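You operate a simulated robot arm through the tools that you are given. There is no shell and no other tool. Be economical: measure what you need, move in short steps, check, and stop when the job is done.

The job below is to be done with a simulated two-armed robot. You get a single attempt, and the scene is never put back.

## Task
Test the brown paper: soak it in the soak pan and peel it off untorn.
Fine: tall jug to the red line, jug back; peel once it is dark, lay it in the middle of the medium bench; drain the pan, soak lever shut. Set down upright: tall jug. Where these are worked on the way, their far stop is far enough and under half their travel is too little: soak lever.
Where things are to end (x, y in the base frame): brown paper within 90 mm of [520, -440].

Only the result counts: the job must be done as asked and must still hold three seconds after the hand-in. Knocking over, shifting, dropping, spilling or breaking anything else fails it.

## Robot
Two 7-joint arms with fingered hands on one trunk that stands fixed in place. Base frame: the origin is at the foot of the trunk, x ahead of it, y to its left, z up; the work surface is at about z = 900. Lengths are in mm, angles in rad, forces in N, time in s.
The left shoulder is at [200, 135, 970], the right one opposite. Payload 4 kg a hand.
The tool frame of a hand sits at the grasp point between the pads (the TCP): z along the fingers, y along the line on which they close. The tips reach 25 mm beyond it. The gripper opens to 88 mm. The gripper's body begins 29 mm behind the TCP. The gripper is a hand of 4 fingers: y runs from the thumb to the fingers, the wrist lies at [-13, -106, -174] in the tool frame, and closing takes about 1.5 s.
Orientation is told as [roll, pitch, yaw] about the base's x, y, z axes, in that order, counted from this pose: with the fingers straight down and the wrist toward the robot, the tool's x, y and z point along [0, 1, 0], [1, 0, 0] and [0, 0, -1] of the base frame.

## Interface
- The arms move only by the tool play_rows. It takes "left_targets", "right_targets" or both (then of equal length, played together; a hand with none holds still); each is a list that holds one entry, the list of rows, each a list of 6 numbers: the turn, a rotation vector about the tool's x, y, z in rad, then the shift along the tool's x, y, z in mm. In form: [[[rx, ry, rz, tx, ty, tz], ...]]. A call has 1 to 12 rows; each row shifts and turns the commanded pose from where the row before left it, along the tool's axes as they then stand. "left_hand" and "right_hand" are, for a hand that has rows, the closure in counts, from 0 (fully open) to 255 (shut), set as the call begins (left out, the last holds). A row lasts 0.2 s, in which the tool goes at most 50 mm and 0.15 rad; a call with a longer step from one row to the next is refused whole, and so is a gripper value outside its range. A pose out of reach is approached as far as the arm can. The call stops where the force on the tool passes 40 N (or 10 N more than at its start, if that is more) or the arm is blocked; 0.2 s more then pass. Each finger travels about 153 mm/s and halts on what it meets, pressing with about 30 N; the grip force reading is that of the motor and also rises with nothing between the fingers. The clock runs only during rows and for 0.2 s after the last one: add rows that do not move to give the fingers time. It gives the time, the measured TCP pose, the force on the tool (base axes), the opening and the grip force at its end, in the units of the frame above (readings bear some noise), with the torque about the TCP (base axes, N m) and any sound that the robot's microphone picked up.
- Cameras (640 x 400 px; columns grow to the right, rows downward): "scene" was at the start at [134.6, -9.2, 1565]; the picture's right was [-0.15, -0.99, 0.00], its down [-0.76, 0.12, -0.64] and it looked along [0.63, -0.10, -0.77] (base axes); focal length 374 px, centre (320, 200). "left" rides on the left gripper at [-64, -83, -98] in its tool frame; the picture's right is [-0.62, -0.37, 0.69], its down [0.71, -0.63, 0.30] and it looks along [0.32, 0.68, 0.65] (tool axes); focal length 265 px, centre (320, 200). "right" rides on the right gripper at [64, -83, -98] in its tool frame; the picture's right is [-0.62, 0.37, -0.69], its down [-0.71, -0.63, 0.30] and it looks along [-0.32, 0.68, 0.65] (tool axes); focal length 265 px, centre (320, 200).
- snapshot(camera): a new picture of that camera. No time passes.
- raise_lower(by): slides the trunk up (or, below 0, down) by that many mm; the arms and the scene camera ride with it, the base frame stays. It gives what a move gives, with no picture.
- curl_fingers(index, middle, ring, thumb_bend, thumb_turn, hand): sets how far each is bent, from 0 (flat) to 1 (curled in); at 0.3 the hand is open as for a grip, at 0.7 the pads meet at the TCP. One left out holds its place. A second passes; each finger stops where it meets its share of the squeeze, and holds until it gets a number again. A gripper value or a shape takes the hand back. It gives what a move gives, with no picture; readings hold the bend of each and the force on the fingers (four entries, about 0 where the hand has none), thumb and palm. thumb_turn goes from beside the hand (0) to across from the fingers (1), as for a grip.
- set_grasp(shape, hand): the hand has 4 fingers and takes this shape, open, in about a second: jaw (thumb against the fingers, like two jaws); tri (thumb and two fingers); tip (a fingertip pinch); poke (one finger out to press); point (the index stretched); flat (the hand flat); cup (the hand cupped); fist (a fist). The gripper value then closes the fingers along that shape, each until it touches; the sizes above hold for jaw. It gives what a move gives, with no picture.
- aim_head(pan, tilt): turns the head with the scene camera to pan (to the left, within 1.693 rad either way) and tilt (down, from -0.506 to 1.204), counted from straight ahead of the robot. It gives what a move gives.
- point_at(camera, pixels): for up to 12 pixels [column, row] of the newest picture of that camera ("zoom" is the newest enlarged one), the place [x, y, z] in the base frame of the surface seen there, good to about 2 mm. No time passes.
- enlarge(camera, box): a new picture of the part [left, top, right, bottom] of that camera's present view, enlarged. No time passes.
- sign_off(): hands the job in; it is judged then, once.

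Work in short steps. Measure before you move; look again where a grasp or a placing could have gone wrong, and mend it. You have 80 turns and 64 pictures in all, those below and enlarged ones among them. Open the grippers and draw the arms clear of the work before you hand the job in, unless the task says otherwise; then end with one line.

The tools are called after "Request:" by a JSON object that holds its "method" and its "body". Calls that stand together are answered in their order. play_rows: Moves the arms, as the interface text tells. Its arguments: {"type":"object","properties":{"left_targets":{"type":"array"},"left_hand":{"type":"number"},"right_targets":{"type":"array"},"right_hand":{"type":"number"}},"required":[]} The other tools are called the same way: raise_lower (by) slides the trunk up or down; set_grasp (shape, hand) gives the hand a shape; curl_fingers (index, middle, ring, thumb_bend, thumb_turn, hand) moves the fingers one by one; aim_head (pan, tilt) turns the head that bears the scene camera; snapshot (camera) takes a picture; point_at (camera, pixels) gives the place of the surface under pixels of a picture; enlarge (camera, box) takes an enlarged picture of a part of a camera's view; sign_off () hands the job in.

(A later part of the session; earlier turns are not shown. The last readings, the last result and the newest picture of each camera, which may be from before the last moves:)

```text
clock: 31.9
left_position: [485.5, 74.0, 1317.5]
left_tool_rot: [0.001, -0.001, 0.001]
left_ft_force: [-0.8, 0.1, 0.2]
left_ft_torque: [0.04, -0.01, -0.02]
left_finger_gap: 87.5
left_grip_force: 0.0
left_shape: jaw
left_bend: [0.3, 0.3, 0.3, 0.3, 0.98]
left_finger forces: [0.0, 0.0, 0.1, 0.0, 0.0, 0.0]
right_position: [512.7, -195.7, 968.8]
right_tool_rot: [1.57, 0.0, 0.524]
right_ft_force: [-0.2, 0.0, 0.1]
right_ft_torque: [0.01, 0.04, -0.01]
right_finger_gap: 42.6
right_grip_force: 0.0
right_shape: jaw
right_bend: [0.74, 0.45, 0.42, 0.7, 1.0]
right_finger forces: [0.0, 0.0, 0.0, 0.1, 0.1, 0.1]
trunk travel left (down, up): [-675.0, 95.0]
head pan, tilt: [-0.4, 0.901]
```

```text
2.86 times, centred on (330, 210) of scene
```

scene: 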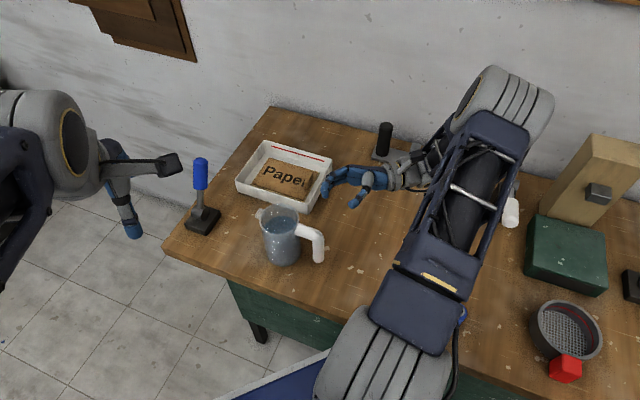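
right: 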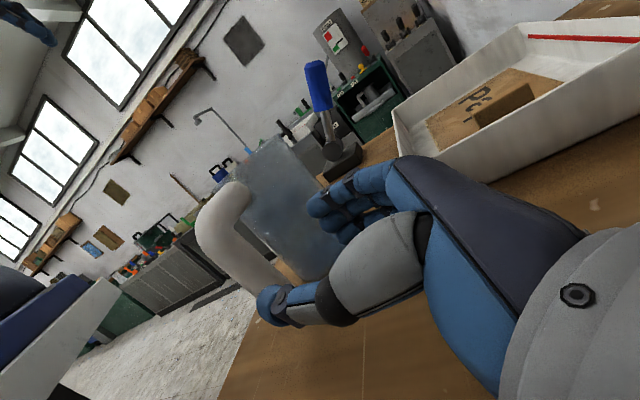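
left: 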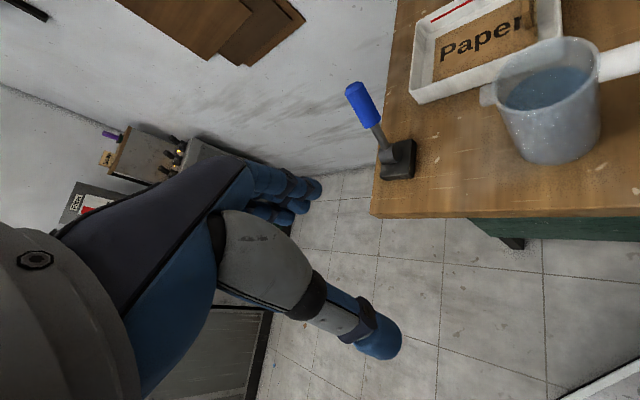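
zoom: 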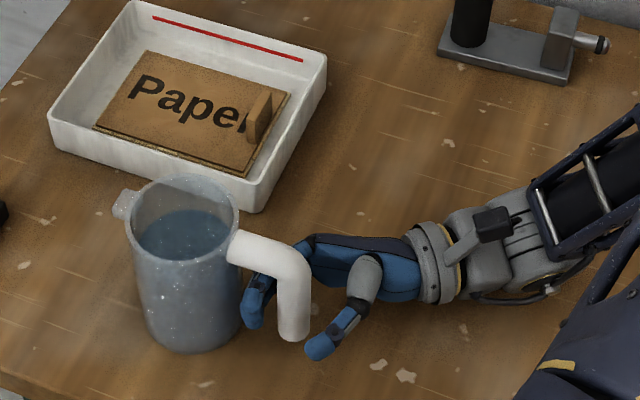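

Jug is upright, within ~5 mm of its start. Retreat along −z, then open the fingers wide individually and look.

Request:
{"method": "play_rows", "body": {"right_targets": [[[0, 0, 0, 0, 0, -10], [0, 0, 0, 0, 0, -15], [0, 0, 0, 0, 0, -25], [0, 0, 0, 0, 0, -40], [0, 0, 0, 0, 0, 0]]]}}

Request:
{"method": "curl_fingers", "body": {"hand": "right", "index": 0.2, "middle": 0.2, "ring": 0.2, "thumb_bend": 0.3, "thumb_turn": 1.0}}

Request:
{"method": "enlarge", "body": {"camera": "scene", "box": [230, 140, 430, 280]}}

Request:
{"method": "point_at", "body": {"camera": "zoom", "pixels": [[290, 235], [250, 255], [185, 210], [230, 220], [125, 200], [155, 185], [190, 350], [150, 330], [230, 330], [295, 300], [310, 300], [290, 335]]}}

```text
clock: 33.1
left_position: [484.3, 74.4, 1316.9]
left_tool_rot: [0.001, 0.0, -0.001]
left_ft_force: [-0.5, 0.0, 0.2]
left_ft_torque: [0.02, 0.02, 0.01]
left_finger_gap: 87.5
left_grip_force: 0.0
left_shape: jaw
left_bend: [0.3, 0.3, 0.3, 0.3, 0.98]
left_finger forces: [0.1, 0.0, 0.0, 0.0, 0.1, 0.1]
right_position: [558.0, -275.1, 969.1]
right_tool_rot: [1.571, -0.002, 0.523]
right_ft_force: [-0.1, 0.3, 0.5]
right_ft_torque: [0.03, 0.01, -0.02]
right_finger_gap: 42.7
right_grip_force: 0.1
right_shape: jaw
right_bend: [0.74, 0.45, 0.42, 0.7, 1.0]
right_finger forces: [0.1, 0.0, 0.0, 0.0, 0.0, 0.0]
trunk travel left (down, up): [-675.0, 95.0]
head pan, tilt: [-0.4, 0.901]
```

```text
clock: 34.1
left_position: [484.9, 74.1, 1317.5]
left_tool_rot: [0.001, 0.0, 0.001]
left_ft_force: [0.1, 0.6, 0.3]
left_ft_torque: [0.0, 0.03, 0.01]
left_finger_gap: 87.7
left_grip_force: 0.2
left_shape: jaw
left_bend: [0.3, 0.3, 0.3, 0.3, 0.98]
left_finger forces: [0.1, 0.0, 0.1, 0.0, 0.0, 0.0]
right_position: [559.1, -275.1, 968.7]
right_tool_rot: [1.571, 0.0, 0.524]
right_ft_force: [0.6, -0.7, 0.0]
right_ft_torque: [0.0, 0.0, -0.01]
right_finger_gap: 96.6
right_grip_force: 0.1
right_shape: fingers
right_bend: [0.2, 0.2, 0.2, 0.3, 0.98]
right_finger forces: [0.0, 0.0, 0.1, 0.0, 0.1, 0.0]
trunk travel left (down, up): [-675.0, 95.0]
head pan, tilt: [-0.4, 0.901]
```

```text
2.86 times, centred on (330, 210) of scene
```

zoom: 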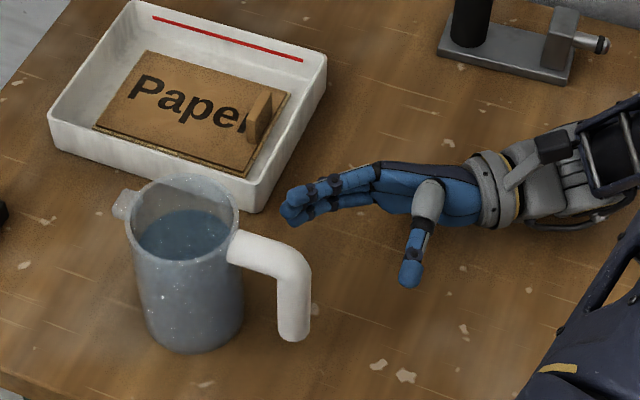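

```text
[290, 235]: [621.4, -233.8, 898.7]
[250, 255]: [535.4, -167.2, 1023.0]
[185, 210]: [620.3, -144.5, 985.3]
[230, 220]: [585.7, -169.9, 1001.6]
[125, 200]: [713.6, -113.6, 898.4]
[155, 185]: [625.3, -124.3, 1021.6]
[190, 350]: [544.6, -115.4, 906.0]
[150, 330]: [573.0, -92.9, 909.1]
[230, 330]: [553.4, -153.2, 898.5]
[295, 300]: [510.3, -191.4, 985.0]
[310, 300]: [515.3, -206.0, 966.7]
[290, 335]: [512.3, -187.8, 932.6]
```

Now measuring the wide-open hand geometry: thumb (410,275)–(430,190), fingertips (292,208).

Request:
{"method": "point_at", "body": {"camera": "zoom", "pixels": [[410, 280], [402, 265], [418, 235], [430, 195], [415, 205], [290, 212], [300, 195], [335, 180], [375, 170], [310, 214], [385, 205], [345, 203]]}}

```text
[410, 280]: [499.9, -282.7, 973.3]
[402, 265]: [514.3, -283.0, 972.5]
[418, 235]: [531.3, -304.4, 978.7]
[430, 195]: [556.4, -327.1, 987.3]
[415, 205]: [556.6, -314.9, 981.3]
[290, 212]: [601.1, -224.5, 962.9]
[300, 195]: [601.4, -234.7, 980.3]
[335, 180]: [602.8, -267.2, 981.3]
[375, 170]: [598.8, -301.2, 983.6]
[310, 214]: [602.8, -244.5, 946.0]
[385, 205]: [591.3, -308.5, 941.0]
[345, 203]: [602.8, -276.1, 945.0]
```

Plan: body grasp with azimuth ≈112°, jug axis ≈(584,-133), hand at z≈992 so fingers pass over the pan's corner (rim 943). Move to the pre-position (627,-245).

Request:
{"method": "play_rows", "body": {"right_targets": [[[0, 0, 0, 23, 0, 0], [-0.14, 0, 0, 0, 0, 0], [0, 0, 0, 0, 37, 1], [0, 0, 0, 0, 37, 1], [0, 0, 0, 0, 0, 0]]]}}

Request:
{"method": "enlarge", "body": {"camera": "scene", "box": [230, 140, 430, 280]}}

Request:
{"method": "point_at", "body": {"camera": "zoom", "pixels": [[190, 350], [140, 320], [240, 310], [240, 330], [210, 176], [235, 205], [290, 250], [270, 245], [250, 235], [295, 310], [278, 310], [310, 310]]}}

```text
clock: 35.3
left_position: [485.4, 74.1, 1318.1]
left_tool_rot: [-0.001, -0.001, 0.0]
left_ft_force: [0.1, -0.5, -0.6]
left_ft_torque: [0.03, -0.02, 0.02]
left_finger_gap: 87.5
left_grip_force: 0.0
left_shape: jaw
left_bend: [0.3, 0.3, 0.3, 0.3, 0.98]
left_finger forces: [0.0, 0.0, 0.1, 0.1, 0.0, 0.1]
right_position: [626.0, -244.6, 991.0]
right_tool_rot: [1.572, -0.001, 0.382]
right_ft_force: [0.1, -0.1, 0.8]
right_ft_torque: [0.02, -0.01, 0.0]
right_finger_gap: 96.7
right_grip_force: 0.0
right_shape: fingers
right_bend: [0.2, 0.2, 0.2, 0.3, 0.98]
right_finger forces: [0.0, 0.1, 0.0, 0.1, 0.1, 0.0]
trunk travel left (down, up): [-675.0, 95.0]
head pan, tilt: [-0.4, 0.901]
```

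```text
2.86 times, centred on (330, 210) of scene
```

zoom: 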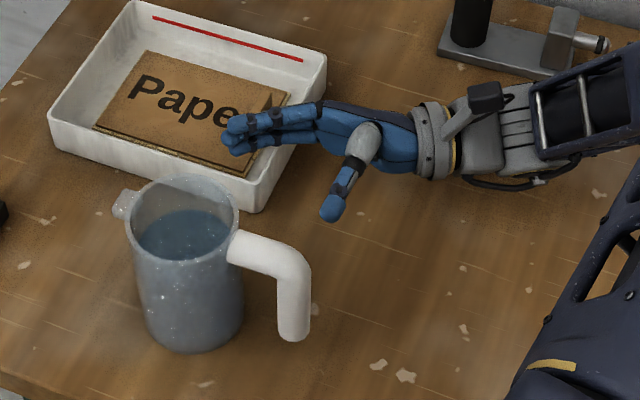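

```text
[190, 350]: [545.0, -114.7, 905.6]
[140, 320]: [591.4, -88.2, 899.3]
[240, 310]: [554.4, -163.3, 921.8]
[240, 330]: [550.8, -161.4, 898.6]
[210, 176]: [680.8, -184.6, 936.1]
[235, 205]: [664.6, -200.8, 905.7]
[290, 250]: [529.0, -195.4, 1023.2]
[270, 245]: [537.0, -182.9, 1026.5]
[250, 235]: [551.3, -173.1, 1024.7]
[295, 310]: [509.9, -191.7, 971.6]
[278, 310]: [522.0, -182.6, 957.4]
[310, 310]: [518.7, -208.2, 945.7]
```

Advance 75 mm, then look before the last part.

Request:
{"method": "play_rows", "body": {"right_targets": [[[0, 0, 0, 0, -1, 20], [0, 0, 0, 0, 0, 20], [0, 0, 0, 0, 0, 20], [0, 0, 0, 0, 0, 15], [0, 0, 0, 0, 0, 0]]]}}

Request:
{"method": "enlarge", "body": {"camera": "scene", "box": [250, 150, 390, 260]}}

```text
clock: 36.5
left_position: [485.4, 74.1, 1317.7]
left_tool_rot: [0.0, 0.001, -0.001]
left_ft_force: [-0.2, 0.1, -0.1]
left_ft_torque: [0.01, 0.01, 0.0]
left_finger_gap: 87.5
left_grip_force: 0.1
left_shape: jaw
left_bend: [0.3, 0.3, 0.3, 0.3, 0.98]
left_finger forces: [0.0, 0.1, 0.0, 0.0, 0.1, 0.1]
right_position: [597.5, -176.2, 991.3]
right_tool_rot: [1.571, 0.001, 0.383]
right_ft_force: [0.5, -0.3, 0.2]
right_ft_torque: [0.0, 0.0, 0.0]
right_finger_gap: 96.8
right_grip_force: 0.0
right_shape: fingers
right_bend: [0.2, 0.2, 0.2, 0.3, 0.98]
right_finger forces: [0.1, 0.1, 0.1, 0.0, 0.1, 0.1]
trunk travel left (down, up): [-675.0, 95.0]
head pan, tilt: [-0.4, 0.901]
```

```text
3.64 times, centred on (320, 205) of scene
```

zoom: 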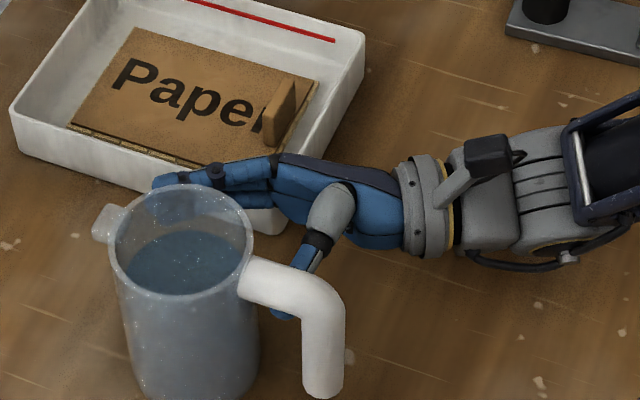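

Thumb is going into the handle gap and the fingers behind the jug. Lower 4 mm and advance the rest.

Request:
{"method": "play_rows", "body": {"right_targets": [[[0, 0, 0, -4, 0, 0], [0, 0, 0, 0, 0, 10], [0, 0, 0, 0, 0, 10], [0, 0, 0, 0, 0, 9], [0, 0, 0, 0, 0, 5], [0, 0, 0, 0, 0, 0]]]}}

Request:
{"method": "enlarge", "body": {"camera": "scene", "box": [250, 150, 390, 260]}}

```text
clock: 37.9
left_position: [486.4, 73.9, 1317.9]
left_tool_rot: [0.001, -0.001, 0.0]
left_ft_force: [-0.6, 0.1, 0.1]
left_ft_torque: [0.0, 0.01, 0.0]
left_finger_gap: 87.6
left_grip_force: 0.0
left_shape: jaw
left_bend: [0.3, 0.3, 0.3, 0.3, 0.98]
left_finger forces: [0.1, 0.1, 0.1, 0.1, 0.0, 0.0]
right_position: [583.1, -145.1, 988.2]
right_tool_rot: [1.57, -0.001, 0.382]
right_ft_force: [-0.8, -0.1, -0.9]
right_ft_torque: [0.0, 0.01, -0.01]
right_finger_gap: 96.6
right_grip_force: 0.1
right_shape: fingers
right_bend: [0.2, 0.2, 0.2, 0.3, 0.98]
right_finger forces: [0.0, 0.0, 0.0, 0.0, 0.0, 0.0]
trunk travel left (down, up): [-675.0, 95.0]
head pan, tilt: [-0.4, 0.901]
```

```text
3.64 times, centred on (320, 205) of scene
```

zoom: 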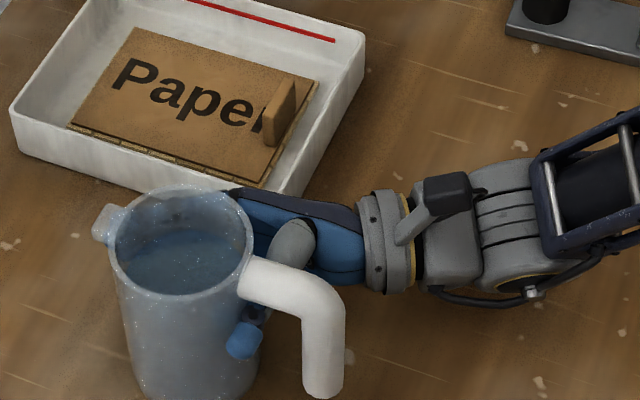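

No contact yet, everything aligned. Closing all fingers on the body.

Request:
{"method": "curl_fingers", "body": {"hand": "right", "index": 0.9, "middle": 0.9, "ring": 0.9, "thumb_bend": 0.9}}

Request:
{"method": "enlarge", "body": {"camera": "scene", "box": [250, 150, 390, 260]}}

```text
clock: 38.9
left_position: [485.6, 74.4, 1317.5]
left_tool_rot: [-0.001, 0.0, 0.001]
left_ft_force: [0.0, -1.0, 0.2]
left_ft_torque: [0.0, -0.01, -0.05]
left_finger_gap: 87.7
left_grip_force: 0.0
left_shape: jaw
left_bend: [0.3, 0.3, 0.3, 0.3, 0.98]
left_finger forces: [0.1, 0.0, 0.1, 0.0, 0.1, 0.1]
right_position: [583.1, -144.1, 988.4]
right_tool_rot: [1.572, 0.002, 0.384]
right_ft_force: [-1.0, 0.9, 2.1]
right_ft_torque: [0.11, -0.13, 0.04]
right_finger_gap: 79.1
right_grip_force: 42.0
right_shape: fingers
right_bend: [0.31, 0.49, 0.46, 0.28, 0.98]
right_finger forces: [17.0, 11.1, 14.6, 0.0, 41.5, 0.0]
trunk travel left (down, up): [-675.0, 95.0]
head pan, tilt: [-0.4, 0.901]
```

```text
3.64 times, centred on (320, 205) of scene
```

zoom: 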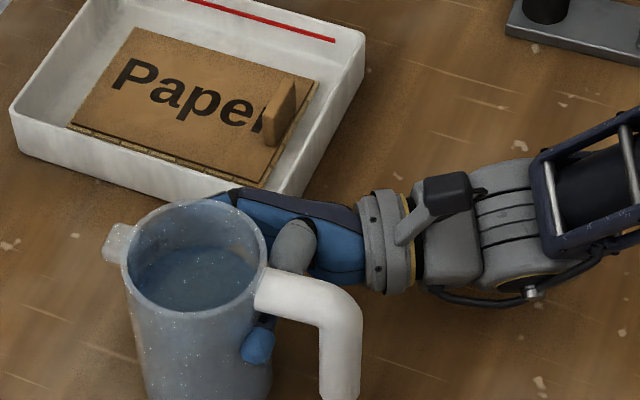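

Strong grip on all fingers (17/11/15, thumb 42). Lift slowly.

Request:
{"method": "play_rows", "body": {"right_targets": [[[0, 0, 0, 4, 0, 0], [0, 0, 0, 8, 0, 0], [0, 0, 0, 10, 0, 0], [0, 0, 0, 10, 0, 0], [0, 0, 0, 0, 0, 0]]]}}

Request:
{"method": "enlarge", "body": {"camera": "scene", "box": [250, 130, 410, 260]}}

```text
clock: 40.1
left_position: [486.9, 74.6, 1317.6]
left_tool_rot: [0.001, 0.0, 0.001]
left_ft_force: [0.3, 0.4, 0.8]
left_ft_torque: [0.02, -0.02, 0.03]
left_finger_gap: 87.7
left_grip_force: 0.1
left_shape: jaw
left_bend: [0.3, 0.3, 0.3, 0.3, 0.98]
left_finger forces: [0.0, 0.0, 0.1, 0.1, 0.0, 0.1]
right_position: [584.3, -144.4, 1018.9]
right_tool_rot: [1.57, 0.0, 0.385]
right_ft_force: [-0.2, 0.7, -2.4]
right_ft_torque: [0.0, -0.02, 0.0]
right_finger_gap: 79.1
right_grip_force: 42.3
right_shape: fingers
right_bend: [0.31, 0.49, 0.46, 0.28, 0.98]
right_finger forces: [17.2, 10.9, 14.0, 0.0, 41.6, 0.1]
trunk travel left (down, up): [-675.0, 95.0]
head pan, tilt: [-0.4, 0.901]
```

```text
3.08 times, centred on (330, 195) of scene
```

zoom: 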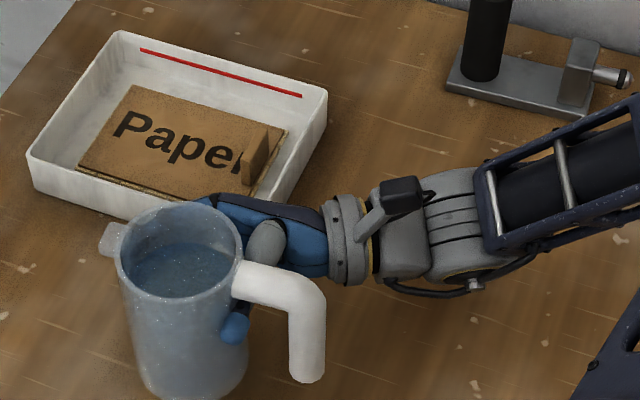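

Jug lifted upright; it weighs only ~2.4 N. Measure its place in the hand now.

Request:
{"method": "point_at", "body": {"camera": "zoom", "pixels": [[110, 240], [250, 275], [280, 285], [305, 300], [307, 350], [185, 330], [185, 385], [150, 340], [220, 360], [180, 205], [121, 260], [180, 296]]}}

```text
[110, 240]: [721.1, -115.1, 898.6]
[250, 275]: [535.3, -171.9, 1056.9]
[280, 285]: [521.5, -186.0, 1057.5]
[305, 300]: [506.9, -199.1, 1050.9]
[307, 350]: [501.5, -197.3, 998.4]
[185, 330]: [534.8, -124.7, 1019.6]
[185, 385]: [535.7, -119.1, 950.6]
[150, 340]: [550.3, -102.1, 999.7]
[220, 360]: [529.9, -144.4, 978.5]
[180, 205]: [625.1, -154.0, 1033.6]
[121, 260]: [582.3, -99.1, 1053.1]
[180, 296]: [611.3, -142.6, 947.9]
```

Jug centre sits at (-13,+7) from the TCP, spout azimuth 45°. Raise to z≈1060, and carry it to (723,-279) beside/over the near-right end of the pan, slowly.

Request:
{"method": "play_rows", "body": {"right_targets": [[[0, 0, 0, 15, 0, 0], [0, 0, 0, 15, 0, 0], [0, 0, 0, 11, 0, 0], [0, 0, 0, 0, 9.8, -22.1], [0, 0, 0, 0, 9.8, -22.1], [0, 0, 0, 0, 9.8, -22.1], [0, 0, 0, 0, 9.8, -22.1], [0, 0, 0, 0, 9.8, -22.1], [0, 0, 0, 0, 9.8, -22.1], [0, 0, 0, 0, 9.8, -22.1], [0, 0, 0, 0, 9.6, -22.3], [0, 0, 0, 0, 0, 0]]]}}

Request:
{"method": "aim_head", "body": {"pan": -0.3, "tilt": 0.8}}

Request:
{"method": "snapshot", "body": {"camera": "scene"}}

```text
clock: 42.7
left_position: [485.8, 74.4, 1318.3]
left_tool_rot: [0.0, 0.0, 0.001]
left_ft_force: [0.3, 0.1, 0.5]
left_ft_torque: [0.01, -0.01, 0.0]
left_finger_gap: 87.7
left_grip_force: 0.1
left_shape: jaw
left_bend: [0.3, 0.3, 0.3, 0.3, 0.98]
left_finger forces: [0.0, 0.1, 0.1, 0.1, 0.0, 0.0]
right_position: [720.9, -279.4, 1059.8]
right_tool_rot: [1.571, 0.0, 0.384]
right_ft_force: [0.4, 0.1, -3.4]
right_ft_torque: [0.01, -0.03, 0.0]
right_finger_gap: 78.8
right_grip_force: 40.6
right_shape: fingers
right_bend: [0.31, 0.49, 0.46, 0.28, 0.98]
right_finger forces: [16.6, 10.8, 13.8, 0.0, 40.5, 0.0]
trunk travel left (down, up): [-675.0, 95.0]
head pan, tilt: [-0.4, 0.901]
```

```text
clock: 43.4
left_position: [485.0, 74.0, 1317.5]
left_tool_rot: [0.001, 0.0, 0.0]
left_ft_force: [1.1, 0.6, -0.4]
left_ft_torque: [-0.03, 0.0, -0.02]
left_finger_gap: 87.8
left_grip_force: 0.1
left_shape: jaw
left_bend: [0.3, 0.3, 0.3, 0.3, 0.98]
left_finger forces: [0.0, 0.0, 0.0, 0.0, 0.0, 0.0]
right_position: [722.1, -278.9, 1060.6]
right_tool_rot: [1.572, -0.001, 0.383]
right_ft_force: [-0.5, 0.1, -3.5]
right_ft_torque: [-0.02, -0.04, 0.02]
right_finger_gap: 78.7
right_grip_force: 40.9
right_shape: fingers
right_bend: [0.31, 0.49, 0.46, 0.28, 0.98]
right_finger forces: [16.7, 11.0, 13.7, 0.0, 40.5, 0.0]
trunk travel left (down, up): [-675.0, 95.0]
head pan, tilt: [-0.3, 0.799]
```

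```text
32 pictures are left
```

scene: 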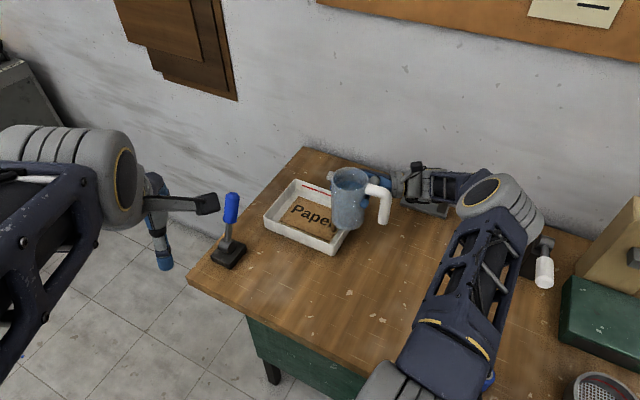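

Check the clearance between forearm and the black post clamp behind it, and the spout over the pan.

Request:
{"method": "enlarge", "body": {"camera": "scene", "box": [250, 130, 570, 330]}}

Request:
{"method": "point_at", "body": {"camera": "zoom", "pixels": [[350, 85], [330, 75], [380, 110], [430, 110], [470, 120], [400, 140], [350, 155], [165, 95], [170, 115], [260, 125], [215, 75], [320, 95]]}}

```text
2.00 times, centred on (410, 230) of scene
```

zoom: 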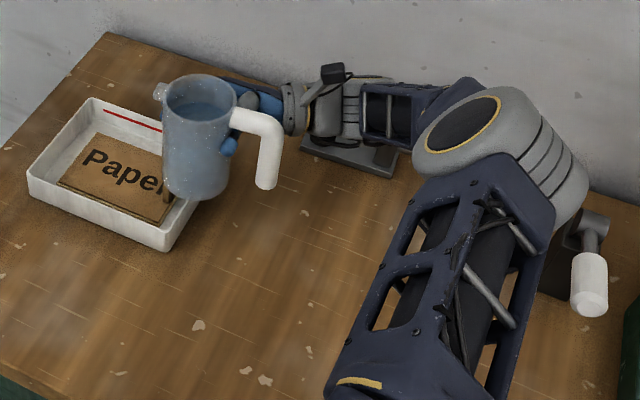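

```text
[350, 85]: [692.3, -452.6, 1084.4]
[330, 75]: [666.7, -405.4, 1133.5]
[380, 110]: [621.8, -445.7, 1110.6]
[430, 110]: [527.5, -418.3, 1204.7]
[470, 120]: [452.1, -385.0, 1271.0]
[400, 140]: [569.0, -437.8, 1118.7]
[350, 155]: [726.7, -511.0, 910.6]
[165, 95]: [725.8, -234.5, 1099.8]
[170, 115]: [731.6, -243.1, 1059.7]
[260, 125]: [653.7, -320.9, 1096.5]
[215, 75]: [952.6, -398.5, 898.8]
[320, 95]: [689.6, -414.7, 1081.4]
```

Clearances fine. Begin tilting about the jug's lateral axis: 0.7 rad first, then look at the lip.

Request:
{"method": "play_rows", "body": {"right_targets": [[[0, -0.039, 0.092, 0, 0, 0], [0, -0.039, 0.092, 0, 0, 0], [0, -0.039, 0.092, 0, 0, 0], [0, -0.039, 0.092, 0, 0, 0], [0, -0.039, 0.092, 0, 0, 0], [0, -0.039, 0.092, 0, 0, 0], [0, -0.039, 0.092, 0, 0, 0], [0, 0, 0, 0, 0, 0]]]}}

Request:
{"method": "enlarge", "body": {"camera": "scene", "box": [250, 150, 410, 270]}}

```text
clock: 45.2
left_position: [485.1, 75.0, 1317.7]
left_tool_rot: [0.001, -0.001, 0.002]
left_ft_force: [0.5, 0.5, -0.1]
left_ft_torque: [-0.02, -0.01, 0.04]
left_finger_gap: 87.9
left_grip_force: 0.0
left_shape: jaw
left_bend: [0.3, 0.3, 0.3, 0.3, 0.98]
left_finger forces: [0.0, 0.1, 0.1, 0.0, 0.1, 0.0]
right_position: [722.4, -278.3, 1060.1]
right_tool_rot: [1.253, 0.634, 0.278]
right_ft_force: [1.1, -0.5, -2.9]
right_ft_torque: [0.07, -0.13, -0.02]
right_finger_gap: 79.1
right_grip_force: 41.2
right_shape: fingers
right_bend: [0.3, 0.49, 0.46, 0.29, 0.98]
right_finger forces: [16.5, 11.2, 14.4, 0.1, 39.3, 0.1]
trunk travel left (down, up): [-675.0, 95.0]
head pan, tilt: [-0.3, 0.799]
```

```text
3.33 times, centred on (330, 210) of scene
```

zoom: 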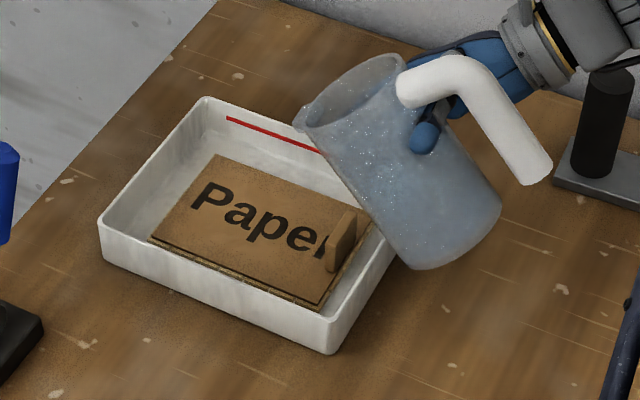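

No flow yet; the lip hangs well over the pan. Tilt 0.2 further and wait a little.

Request:
{"method": "play_rows", "body": {"right_targets": [[[0, -0.039, 0.092, 0, 0, 0], [0, -0.039, 0.092, 0, 0, 0], [0, 0, 0, 0, 0, 0], [0, 0, 0, 0, 0, 0], [0, 0, 0, 0, 0, 0]]]}}

Request:
{"method": "enlarge", "body": {"camera": "scene", "box": [250, 150, 410, 270]}}

```text
clock: 46.4
left_position: [485.1, 75.1, 1317.5]
left_tool_rot: [-0.001, -0.001, 0.0]
left_ft_force: [-0.9, 0.0, -0.3]
left_ft_torque: [-0.02, 0.01, 0.0]
left_finger_gap: 87.7
left_grip_force: 0.1
left_shape: jaw
left_bend: [0.3, 0.3, 0.3, 0.3, 0.98]
left_finger forces: [0.1, 0.0, 0.1, 0.0, 0.0, 0.0]
right_position: [723.5, -279.8, 1060.1]
right_tool_rot: [1.115, 0.805, 0.186]
right_ft_force: [-0.4, 0.2, -3.3]
right_ft_torque: [0.06, -0.13, -0.04]
right_finger_gap: 78.9
right_grip_force: 40.5
right_shape: fingers
right_bend: [0.3, 0.49, 0.46, 0.29, 0.98]
right_finger forces: [16.4, 11.2, 14.5, 0.0, 39.0, 0.0]
trunk travel left (down, up): [-675.0, 95.0]
head pan, tilt: [-0.3, 0.799]
```

```text
3.33 times, centred on (330, 210) of scene
```

zoom: 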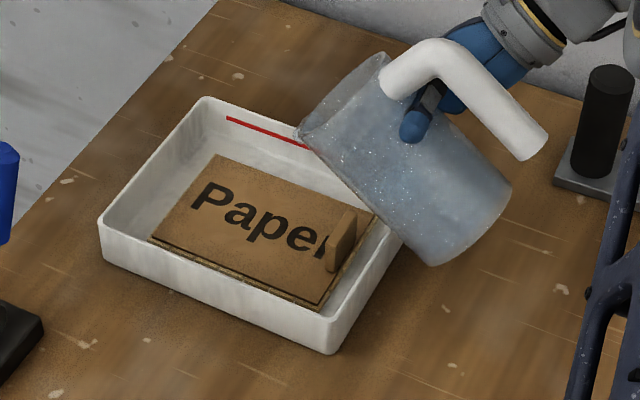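

Still no flow at 0.9 rad. Lower 20 mm and tilt another 0.12, then wait.

Request:
{"method": "play_rows", "body": {"right_targets": [[[0, 0, 0, -6.2, 7.2, 3], [0, 0, 0, -6.2, 7.2, 3], [0, -0.024, 0.055, 0, 0, 0], [0, -0.024, 0.055, 0, 0, 0], [0, 0, 0, 0, 0, 0], [0, 0, 0, 0, 0, 0], [0, 0, 0, 0, 0, 0]]]}}

Request:
{"method": "enlarge", "body": {"camera": "scene", "box": [250, 150, 410, 270]}}

```text
clock: 48.0
left_position: [484.8, 74.4, 1317.7]
left_tool_rot: [0.0, -0.002, -0.001]
left_ft_force: [0.3, -0.4, 0.6]
left_ft_torque: [0.01, 0.0, 0.01]
left_finger_gap: 87.5
left_grip_force: 0.2
left_shape: jaw
left_bend: [0.3, 0.3, 0.3, 0.3, 0.98]
left_finger forces: [0.0, 0.0, 0.0, 0.0, 0.0, 0.1]
right_position: [722.5, -280.5, 1040.3]
right_tool_rot: [1.007, 0.9, 0.105]
right_ft_force: [-0.1, 0.0, -2.7]
right_ft_torque: [0.08, -0.16, -0.03]
right_finger_gap: 78.9
right_grip_force: 40.5
right_shape: fingers
right_bend: [0.3, 0.49, 0.46, 0.29, 0.98]
right_finger forces: [16.5, 11.2, 14.5, 0.0, 38.8, 0.0]
trunk travel left (down, up): [-675.0, 95.0]
head pan, tilt: [-0.3, 0.799]
```

```text
3.33 times, centred on (330, 210) of scene
```

zoom: 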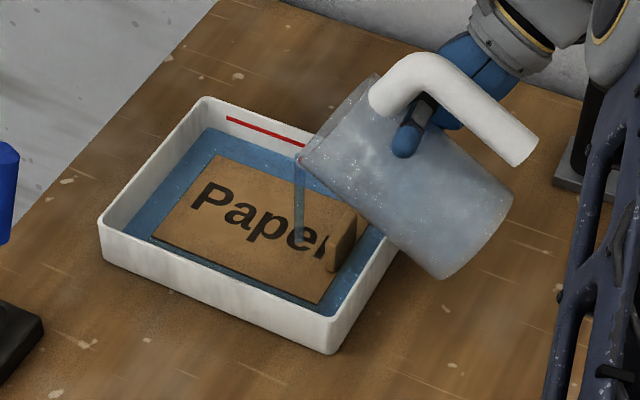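

It's pouring neatly into the pan; level still below the line. Hold for 0.4 s and look.

Request:
{"method": "play_rows", "body": {"right_targets": [[[0, 0, 0, 0, 0, 0], [0, 0, 0, 0, 0, 0]]]}}

Request:
{"method": "enlarge", "body": {"camera": "scene", "box": [250, 150, 410, 270]}}

```text
clock: 48.6
left_position: [486.4, 74.5, 1318.0]
left_tool_rot: [0.0, 0.0, 0.001]
left_ft_force: [0.4, 0.1, 0.7]
left_ft_torque: [0.01, 0.02, 0.01]
left_finger_gap: 87.5
left_grip_force: 0.1
left_shape: jaw
left_bend: [0.3, 0.3, 0.3, 0.3, 0.98]
left_finger forces: [0.0, 0.0, 0.0, 0.0, 0.0, 0.1]
right_position: [723.2, -279.8, 1041.4]
right_tool_rot: [1.005, 0.901, 0.104]
right_ft_force: [-0.1, 0.5, -2.5]
right_ft_torque: [0.12, -0.14, 0.02]
right_finger_gap: 79.1
right_grip_force: 40.2
right_shape: fingers
right_bend: [0.3, 0.49, 0.46, 0.29, 0.98]
right_finger forces: [16.4, 11.3, 14.6, 0.1, 38.9, 0.1]
trunk travel left (down, up): [-675.0, 95.0]
head pan, tilt: [-0.3, 0.799]
```

```text
3.33 times, centred on (330, 210) of scene
```

zoom: 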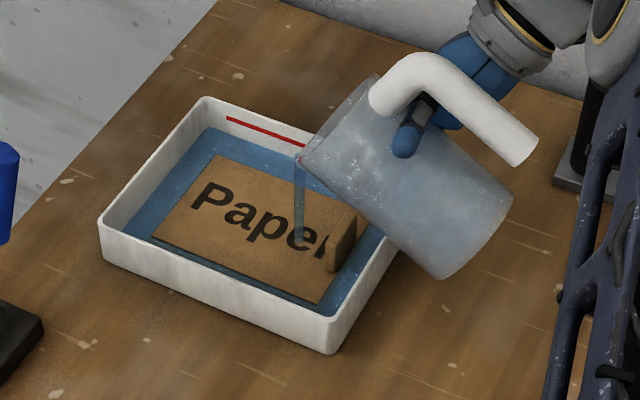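

Slow rise. Tilt 0.08 more and wait about 1 s.

Request:
{"method": "play_rows", "body": {"right_targets": [[[0, -0.031, 0.0735, 0, 0, 0], [0, 0, 0, 0, 0, 0], [0, 0, 0, 0, 0, 0], [0, 0, 0, 0, 0, 0]]]}}

Request:
{"method": "enlarge", "body": {"camera": "scene", "box": [250, 150, 410, 270]}}

Request:
{"method": "point_at", "body": {"camera": "zoom", "pixels": [[200, 135], [190, 150], [140, 215], [230, 120], [228, 135], [245, 140], [340, 295]]}}

```text
clock: 49.6
left_position: [485.7, 74.4, 1317.9]
left_tool_rot: [0.0, 0.0, -0.002]
left_ft_force: [-0.1, -0.1, -0.6]
left_ft_torque: [0.01, -0.02, -0.01]
left_finger_gap: 87.7
left_grip_force: 0.0
left_shape: jaw
left_bend: [0.3, 0.3, 0.3, 0.3, 0.98]
left_finger forces: [0.0, 0.0, 0.0, 0.0, 0.0, 0.1]
right_position: [721.3, -279.0, 1040.9]
right_tool_rot: [0.918, 0.962, 0.035]
right_ft_force: [-0.6, -0.2, -4.0]
right_ft_torque: [0.09, -0.17, -0.01]
right_finger_gap: 78.9
right_grip_force: 40.3
right_shape: fingers
right_bend: [0.3, 0.49, 0.46, 0.29, 0.98]
right_finger forces: [16.5, 11.2, 14.6, 0.0, 38.9, 0.1]
trunk travel left (down, up): [-675.0, 95.0]
head pan, tilt: [-0.3, 0.799]
```

```text
3.33 times, centred on (330, 210) of scene
```

zoom: 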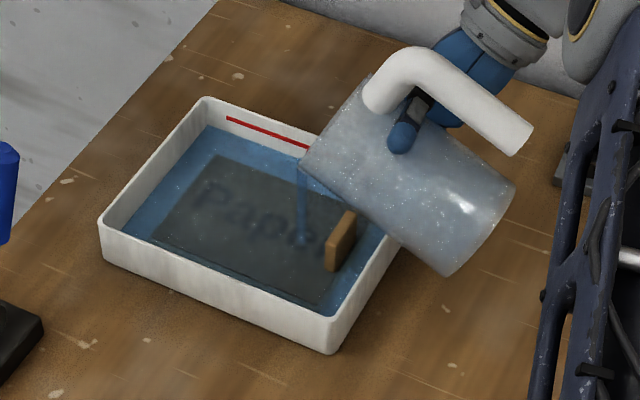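

```text
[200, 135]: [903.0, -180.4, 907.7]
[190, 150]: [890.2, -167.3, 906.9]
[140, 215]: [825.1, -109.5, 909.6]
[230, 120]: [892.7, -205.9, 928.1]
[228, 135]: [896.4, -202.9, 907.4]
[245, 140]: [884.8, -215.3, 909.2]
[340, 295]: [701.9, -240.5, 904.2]
```

Paper is covered and already dark. The water edge on the back wall (228,134) is still below the red line (228,118); keep pouring with more tilt.

Request:
{"method": "play_rows", "body": {"right_targets": [[[0, -0.031, 0.0735, 0, 0, 0], [0, 0, 0, 0, 0, 0], [0, 0, 0, 0, 0, 0], [0, 0, 0, 0, 0, 0], [0, 0, 0, 0, 0, 0], [0, 0, 0, 0, 0, 0]]]}}

Request:
{"method": "enlarge", "body": {"camera": "scene", "box": [270, 170, 350, 230]}}

```text
clock: 51.0
left_position: [485.0, 74.3, 1317.0]
left_tool_rot: [0.0, 0.001, 0.0]
left_ft_force: [-0.1, 0.3, -0.4]
left_ft_torque: [0.04, -0.02, -0.02]
left_finger_gap: 87.6
left_grip_force: 0.2
left_shape: jaw
left_bend: [0.3, 0.3, 0.3, 0.3, 0.98]
left_finger forces: [0.1, 0.1, 0.1, 0.0, 0.0, 0.1]
right_position: [722.8, -280.3, 1041.0]
right_tool_rot: [0.815, 1.016, -0.051]
right_ft_force: [0.0, 0.0, -2.2]
right_ft_torque: [0.09, -0.18, 0.01]
right_finger_gap: 79.2
right_grip_force: 41.2
right_shape: fingers
right_bend: [0.3, 0.49, 0.46, 0.29, 0.98]
right_finger forces: [16.4, 11.4, 14.6, 0.0, 38.8, 0.0]
trunk travel left (down, up): [-675.0, 95.0]
head pan, tilt: [-0.3, 0.799]
```

```text
6.67 times, centred on (310, 200) of scene
```

zoom: 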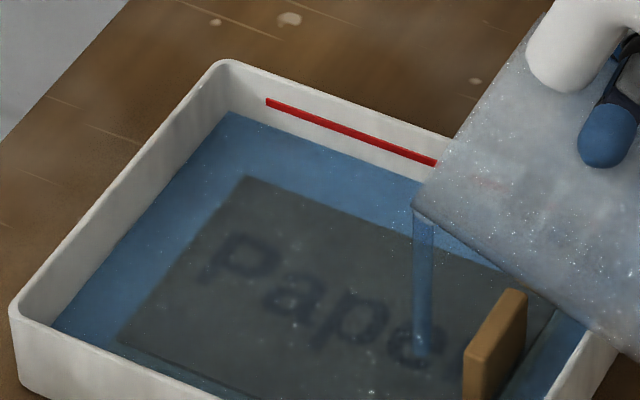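

Line at (268,103), water edge at (268,127) ≈ 14 mm below; rising ~3 mm/s. Tilt a bit more and wait ~2.4 s.

Request:
{"method": "play_rows", "body": {"right_targets": [[[0, -0.031, 0.0735, 0, 0, 0], [0, 0, 0, 0, 0, 0], [0, 0, 0, 0, 0, 0], [0, 0, 0, 0, 0, 0], [0, 0, 0, 0, 0, 0], [0, 0, 0, 0, 0, 0], [0, 0, 0, 0, 0, 0], [0, 0, 0, 0, 0, 0], [0, 0, 0, 0, 0, 0]]]}}

Request:
{"method": "enlarge", "body": {"camera": "scene", "box": [270, 170, 350, 230]}}

```text
clock: 53.0
left_position: [486.2, 74.7, 1317.9]
left_tool_rot: [0.0, 0.001, 0.0]
left_ft_force: [-0.2, -0.1, -0.5]
left_ft_torque: [0.01, 0.01, -0.02]
left_finger_gap: 87.8
left_grip_force: 0.1
left_shape: jaw
left_bend: [0.3, 0.3, 0.3, 0.3, 0.98]
left_finger forces: [0.0, 0.1, 0.1, 0.1, 0.0, 0.0]
right_position: [724.0, -279.7, 1041.7]
right_tool_rot: [0.691, 1.068, -0.159]
right_ft_force: [0.1, 0.2, -2.7]
right_ft_torque: [0.09, -0.13, -0.01]
right_finger_gap: 78.8
right_grip_force: 40.9
right_shape: fingers
right_bend: [0.3, 0.49, 0.46, 0.29, 0.98]
right_finger forces: [16.5, 11.3, 14.8, 0.0, 38.8, 0.0]
trunk travel left (down, up): [-675.0, 95.0]
head pan, tilt: [-0.3, 0.799]
```

```text
6.67 times, centred on (310, 200) of scene
```

zoom: 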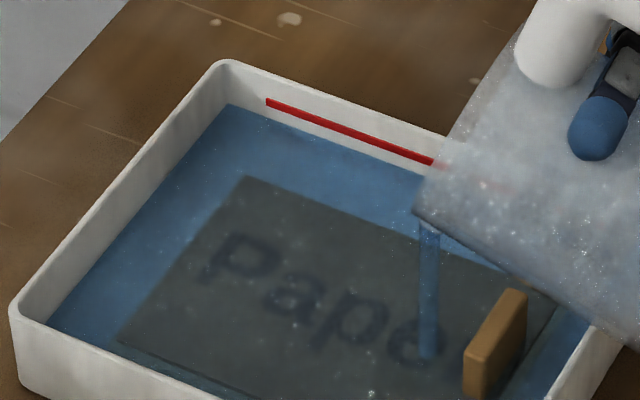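

15 px (~9 mm) to go. Tilt slightly further, wait ~2 s again.

Request:
{"method": "play_rows", "body": {"right_targets": [[[0, -0.031, 0.0735, 0, 0, 0], [0, 0, 0, 0, 0, 0], [0, 0, 0, 0, 0, 0], [0, 0, 0, 0, 0, 0], [0, 0, 0, 0, 0, 0], [0, 0, 0, 0, 0, 0], [0, 0, 0, 0, 0, 0], [0, 0, 0, 0, 0, 0], [0, 0, 0, 0, 0, 0]]]}}

Request:
{"method": "enlarge", "body": {"camera": "scene", "box": [270, 170, 350, 230]}}

```text
clock: 55.0
left_position: [486.1, 75.6, 1316.8]
left_tool_rot: [-0.001, 0.0, 0.002]
left_ft_force: [0.2, -0.7, 0.6]
left_ft_torque: [0.0, -0.03, -0.01]
left_finger_gap: 87.6
left_grip_force: 0.1
left_shape: jaw
left_bend: [0.3, 0.3, 0.3, 0.3, 0.98]
left_finger forces: [0.0, 0.1, 0.0, 0.0, 0.0, 0.0]
right_position: [723.3, -280.4, 1041.8]
right_tool_rot: [0.546, 1.11, -0.289]
right_ft_force: [-1.7, -0.3, -3.3]
right_ft_torque: [0.09, -0.18, -0.02]
right_finger_gap: 78.7
right_grip_force: 41.1
right_shape: fingers
right_bend: [0.3, 0.49, 0.46, 0.29, 0.98]
right_finger forces: [16.4, 11.4, 14.8, 0.0, 38.8, 0.0]
trunk travel left (down, up): [-675.0, 95.0]
head pan, tilt: [-0.3, 0.799]
```

```text
6.67 times, centred on (310, 200) of scene
```

zoom: 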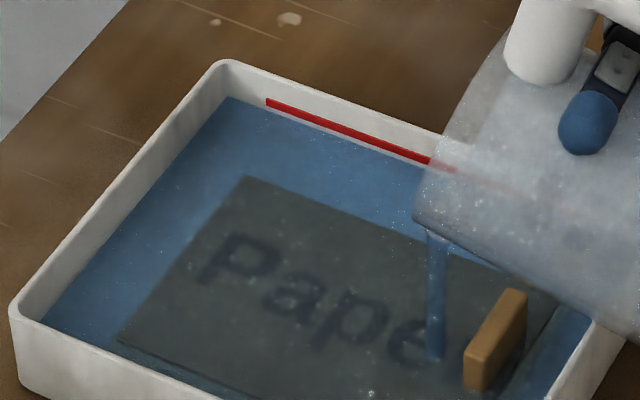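

Edge at (268,112), ~9 px below the line centre. One more same step.

Request:
{"method": "play_rows", "body": {"right_targets": [[[0, -0.031, 0.0735, 0, 0, 0], [0, 0, 0, 0, 0, 0], [0, 0, 0, 0, 0, 0], [0, 0, 0, 0, 0, 0], [0, 0, 0, 0, 0, 0], [0, 0, 0, 0, 0, 0], [0, 0, 0, 0, 0, 0], [0, 0, 0, 0, 0, 0]]]}}

Request:
{"method": "enlarge", "body": {"camera": "scene", "box": [290, 170, 330, 200]}}

```text
clock: 56.8
left_position: [486.4, 74.5, 1317.1]
left_tool_rot: [0.0, 0.0, 0.0]
left_ft_force: [0.8, 0.1, -0.4]
left_ft_torque: [0.03, 0.0, -0.02]
left_finger_gap: 87.5
left_grip_force: 0.0
left_shape: jaw
left_bend: [0.3, 0.3, 0.3, 0.3, 0.98]
left_finger forces: [0.0, 0.1, 0.1, 0.0, 0.0, 0.0]
right_position: [722.8, -279.5, 1040.9]
right_tool_rot: [0.376, 1.143, -0.439]
right_ft_force: [-0.1, -0.7, -2.4]
right_ft_torque: [0.09, -0.16, -0.01]
right_finger_gap: 79.0
right_grip_force: 40.2
right_shape: fingers
right_bend: [0.3, 0.49, 0.46, 0.29, 0.98]
right_finger forces: [16.3, 11.3, 14.8, 0.0, 38.6, 0.0]
trunk travel left (down, up): [-675.0, 95.0]
head pan, tilt: [-0.3, 0.799]
```

```text
13.33 times, centred on (310, 185) of scene
```

zoom: 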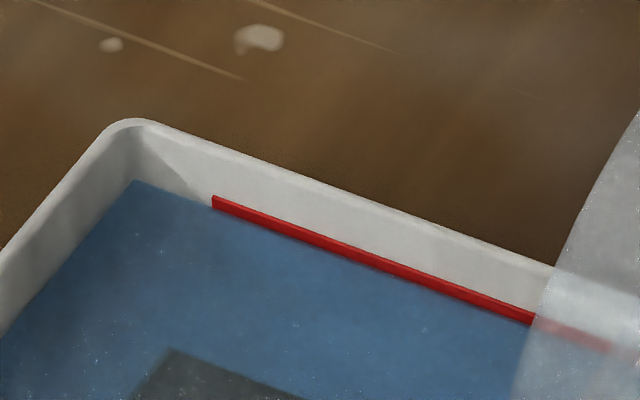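

Water has reached the lower edge of the red line. Stop: tilt back quickly while rising 20 mm.

Request:
{"method": "play_rows", "body": {"right_targets": [[[0, 0.0585, -0.138, 0, 0, 0], [0, 0.0585, -0.138, 3.6, -8.6, -3.6], [0, 0.0585, -0.138, 4.5, -8.3, -3.5], [0, 0.0585, -0.138, 0, 0, 0], [0, 0.0585, -0.138, 0, 0, 0], [0, 0.0585, -0.138, 0, 0, 0], [0, 0.0585, -0.138, 0, 0, 0], [0, 0.0585, -0.138, 0, 0, 0], [0, 0.0585, -0.138, 0, 0, 0], [0, 0.027, -0.0635, 0, 0, 0], [0, 0, 0, 0, 0, 0]]]}}

Request:
{"method": "enlarge", "body": {"camera": "scene", "box": [270, 160, 370, 250]}}

```text
clock: 59.2
left_position: [485.2, 74.5, 1316.6]
left_tool_rot: [0.0, -0.001, 0.0]
left_ft_force: [-0.2, 0.0, -0.2]
left_ft_torque: [0.01, 0.01, 0.01]
left_finger_gap: 87.6
left_grip_force: 0.1
left_shape: jaw
left_bend: [0.3, 0.3, 0.3, 0.3, 0.98]
left_finger forces: [0.1, 0.1, 0.0, 0.0, 0.1, 0.0]
right_position: [723.1, -279.2, 1061.0]
right_tool_rot: [1.572, 0.0, 0.384]
right_ft_force: [0.0, 1.0, -2.7]
right_ft_torque: [-0.02, -0.04, 0.01]
right_finger_gap: 78.7
right_grip_force: 39.4
right_shape: fingers
right_bend: [0.3, 0.49, 0.46, 0.28, 0.98]
right_finger forces: [16.0, 10.7, 13.3, 0.0, 39.2, 0.1]
trunk travel left (down, up): [-675.0, 95.0]
head pan, tilt: [-0.3, 0.799]
```

```text
4.44 times, centred on (320, 205) of scene
```

zoom: 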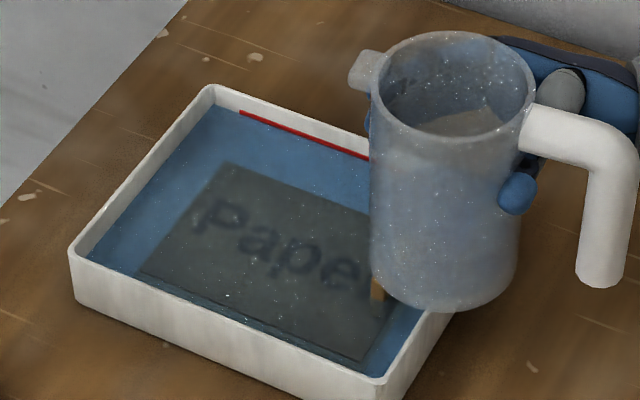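

Water stands at the red line and the jug is upright. Carry it back over its original spot.

Request:
{"method": "play_rows", "body": {"right_targets": [[[0, 0, 0, 0, -8.4, 22.8], [0, 0, 0, 0, -8.4, 22.8], [0, 0, 0, 0, -8.4, 22.8], [0, 0, 0, 0, -8.4, 22.8], [0, 0, 0, 0, -8.4, 22.8], [0, 0, 0, 0, -8.4, 22.8], [0, 0, 0, 0, -8.4, 22.8], [0, 0, 0, 0, -8.1, 22.7], [-0.07, 0, 0, 0, 0, 0], [0, 0, 0, -25, 0, 0], [0, 0, 0, -25, 0, 0], [0, 0, 0, -12, 0, 0]]]}}

Request:
{"method": "enlarge", "body": {"camera": "scene", "box": [250, 150, 410, 270]}}

```text
clock: 61.8
left_position: [486.4, 74.4, 1317.2]
left_tool_rot: [-0.001, -0.001, 0.001]
left_ft_force: [-0.2, -0.1, 0.2]
left_ft_torque: [-0.04, -0.01, -0.01]
left_finger_gap: 87.6
left_grip_force: 0.1
left_shape: jaw
left_bend: [0.3, 0.3, 0.3, 0.3, 0.98]
left_finger forces: [0.0, 0.1, 0.0, 0.0, 0.0, 0.0]
right_position: [593.6, -135.0, 999.6]
right_tool_rot: [1.571, -0.001, 0.313]
right_ft_force: [0.3, -0.1, -3.9]
right_ft_torque: [-0.02, -0.02, 0.03]
right_finger_gap: 78.9
right_grip_force: 39.2
right_shape: fingers
right_bend: [0.3, 0.49, 0.46, 0.29, 0.98]
right_finger forces: [15.9, 10.6, 13.1, 0.0, 38.8, 0.0]
trunk travel left (down, up): [-675.0, 95.0]
head pan, tilt: [-0.3, 0.799]
```

```text
3.33 times, centred on (330, 210) of scene
```

zoom: 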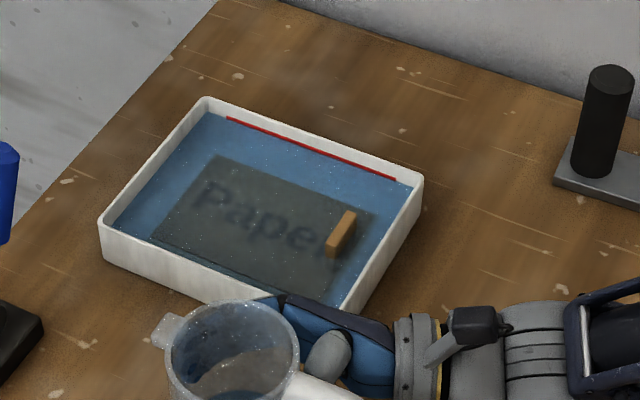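

Lower the last ~11 mm to the table, then release by opening the fingers.

Request:
{"method": "play_rows", "body": {"right_targets": [[[0, 0, 0, -5, 0, 0], [0, 0, 0, -4, 0, 0], [0, 0, 0, -2, 0, 0], [0, 0, 0, 0, 0, 0]]]}}

Request:
{"method": "curl_fingers", "body": {"hand": "right", "index": 0.2, "middle": 0.2, "ring": 0.2, "thumb_bend": 0.25}}

Request:
{"method": "aim_head", "body": {"pan": -0.3, "tilt": 0.95}}

Request:
{"method": "enlarge", "body": {"camera": "scene", "box": [250, 130, 410, 250]}}

Request:
{"method": "point_at", "body": {"camera": "zoom", "pixels": [[200, 260], [200, 300], [170, 260], [235, 270], [300, 210], [330, 230], [340, 280], [340, 300], [215, 320]]}}

```text
clock: 62.8
left_position: [485.3, 74.5, 1317.8]
left_tool_rot: [0.0, -0.001, 0.0]
left_ft_force: [-0.5, -0.4, 0.7]
left_ft_torque: [0.0, 0.05, -0.01]
left_finger_gap: 87.6
left_grip_force: 0.0
left_shape: jaw
left_bend: [0.3, 0.3, 0.3, 0.3, 0.98]
left_finger forces: [0.0, 0.1, 0.0, 0.1, 0.0, 0.1]
right_position: [593.2, -134.5, 989.1]
right_tool_rot: [1.572, -0.001, 0.314]
right_ft_force: [0.3, -1.9, 4.5]
right_ft_torque: [0.11, -0.17, -0.03]
right_finger_gap: 78.8
right_grip_force: 40.2
right_shape: fingers
right_bend: [0.72, 0.49, 0.46, 0.29, 0.98]
right_finger forces: [15.6, 10.6, 13.7, 0.1, 40.6, 0.0]
trunk travel left (down, up): [-675.0, 95.0]
head pan, tilt: [-0.3, 0.799]
```

```text
clock: 63.8
left_position: [486.2, 74.1, 1317.4]
left_tool_rot: [0.002, -0.001, -0.001]
left_ft_force: [0.1, 1.0, 0.8]
left_ft_torque: [-0.01, 0.01, -0.02]
left_finger_gap: 87.8
left_grip_force: 0.1
left_shape: jaw
left_bend: [0.3, 0.3, 0.3, 0.3, 0.98]
left_finger forces: [0.0, 0.0, 0.0, 0.0, 0.1, 0.0]
right_position: [593.1, -134.7, 987.4]
right_tool_rot: [1.571, 0.0, 0.314]
right_ft_force: [2.8, 0.4, 0.0]
right_ft_torque: [0.06, -0.01, -0.03]
right_finger_gap: 83.7
right_grip_force: 10.3
right_shape: fingers
right_bend: [0.4, 0.2, 0.2, 0.2, 0.97]
right_finger forces: [10.7, 0.0, 0.0, 0.1, 9.9, 0.0]
trunk travel left (down, up): [-675.0, 95.0]
head pan, tilt: [-0.3, 0.799]
```

```text
clock: 64.5
left_position: [485.3, 75.8, 1318.3]
left_tool_rot: [0.0, -0.001, 0.0]
left_ft_force: [0.3, 0.0, 1.2]
left_ft_torque: [-0.03, 0.01, 0.02]
left_finger_gap: 87.7
left_grip_force: 0.2
left_shape: jaw
left_bend: [0.3, 0.3, 0.3, 0.3, 0.98]
left_finger forces: [0.1, 0.1, 0.0, 0.1, 0.0, 0.0]
right_position: [593.4, -134.7, 988.6]
right_tool_rot: [1.571, -0.003, 0.315]
right_ft_force: [1.6, -0.2, 1.0]
right_ft_torque: [0.09, -0.01, -0.04]
right_finger_gap: 83.5
right_grip_force: 11.2
right_shape: fingers
right_bend: [0.4, 0.2, 0.2, 0.2, 0.97]
right_finger forces: [10.7, 0.1, 0.0, 0.0, 10.0, 0.1]
trunk travel left (down, up): [-675.0, 95.0]
head pan, tilt: [-0.3, 0.949]
```

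```text
3.33 times, centred on (330, 190) of scene
```

zoom: 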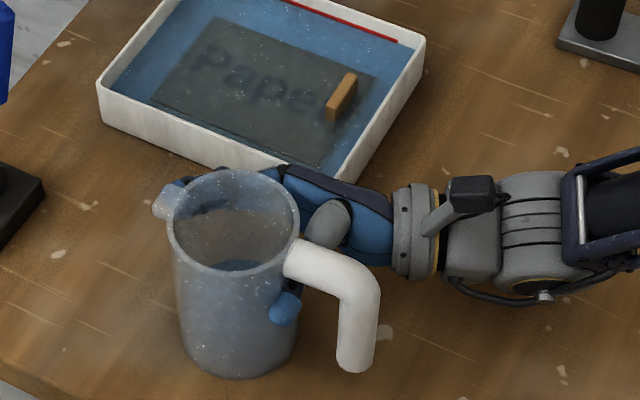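

```text
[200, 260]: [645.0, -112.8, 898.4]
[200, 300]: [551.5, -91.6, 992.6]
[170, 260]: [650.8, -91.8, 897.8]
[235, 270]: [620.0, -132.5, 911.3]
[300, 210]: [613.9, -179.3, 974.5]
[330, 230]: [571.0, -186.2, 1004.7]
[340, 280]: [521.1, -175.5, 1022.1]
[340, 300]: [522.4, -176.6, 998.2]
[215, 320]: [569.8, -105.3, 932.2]
```

Index still reads 10 N with 0.4 bend; give it time and see whether it releases.

Request:
{"method": "curl_fingers", "body": {"hand": "right", "index": 0.1, "middle": 0.15, "ring": 0.15, "thumb_bend": 0.25}}

```text
clock: 65.5
left_position: [485.6, 74.5, 1318.1]
left_tool_rot: [-0.002, 0.0, -0.002]
left_ft_force: [0.8, 0.3, 0.2]
left_ft_torque: [0.01, -0.02, 0.0]
left_finger_gap: 87.6
left_grip_force: 0.0
left_shape: jaw
left_bend: [0.3, 0.3, 0.3, 0.3, 0.98]
left_finger forces: [0.1, 0.0, 0.0, 0.0, 0.0, 0.1]
right_position: [592.7, -134.5, 988.4]
right_tool_rot: [1.571, -0.002, 0.314]
right_ft_force: [-1.8, 1.9, -0.3]
right_ft_torque: [0.01, 0.0, 0.01]
right_finger_gap: 112.3
right_grip_force: 0.5
right_shape: fingers
right_bend: [0.1, 0.15, 0.15, 0.24, 0.97]
right_finger forces: [0.0, 0.1, 0.0, 0.1, 0.6, 0.0]
trunk travel left (down, up): [-675.0, 95.0]
head pan, tilt: [-0.3, 0.949]
```

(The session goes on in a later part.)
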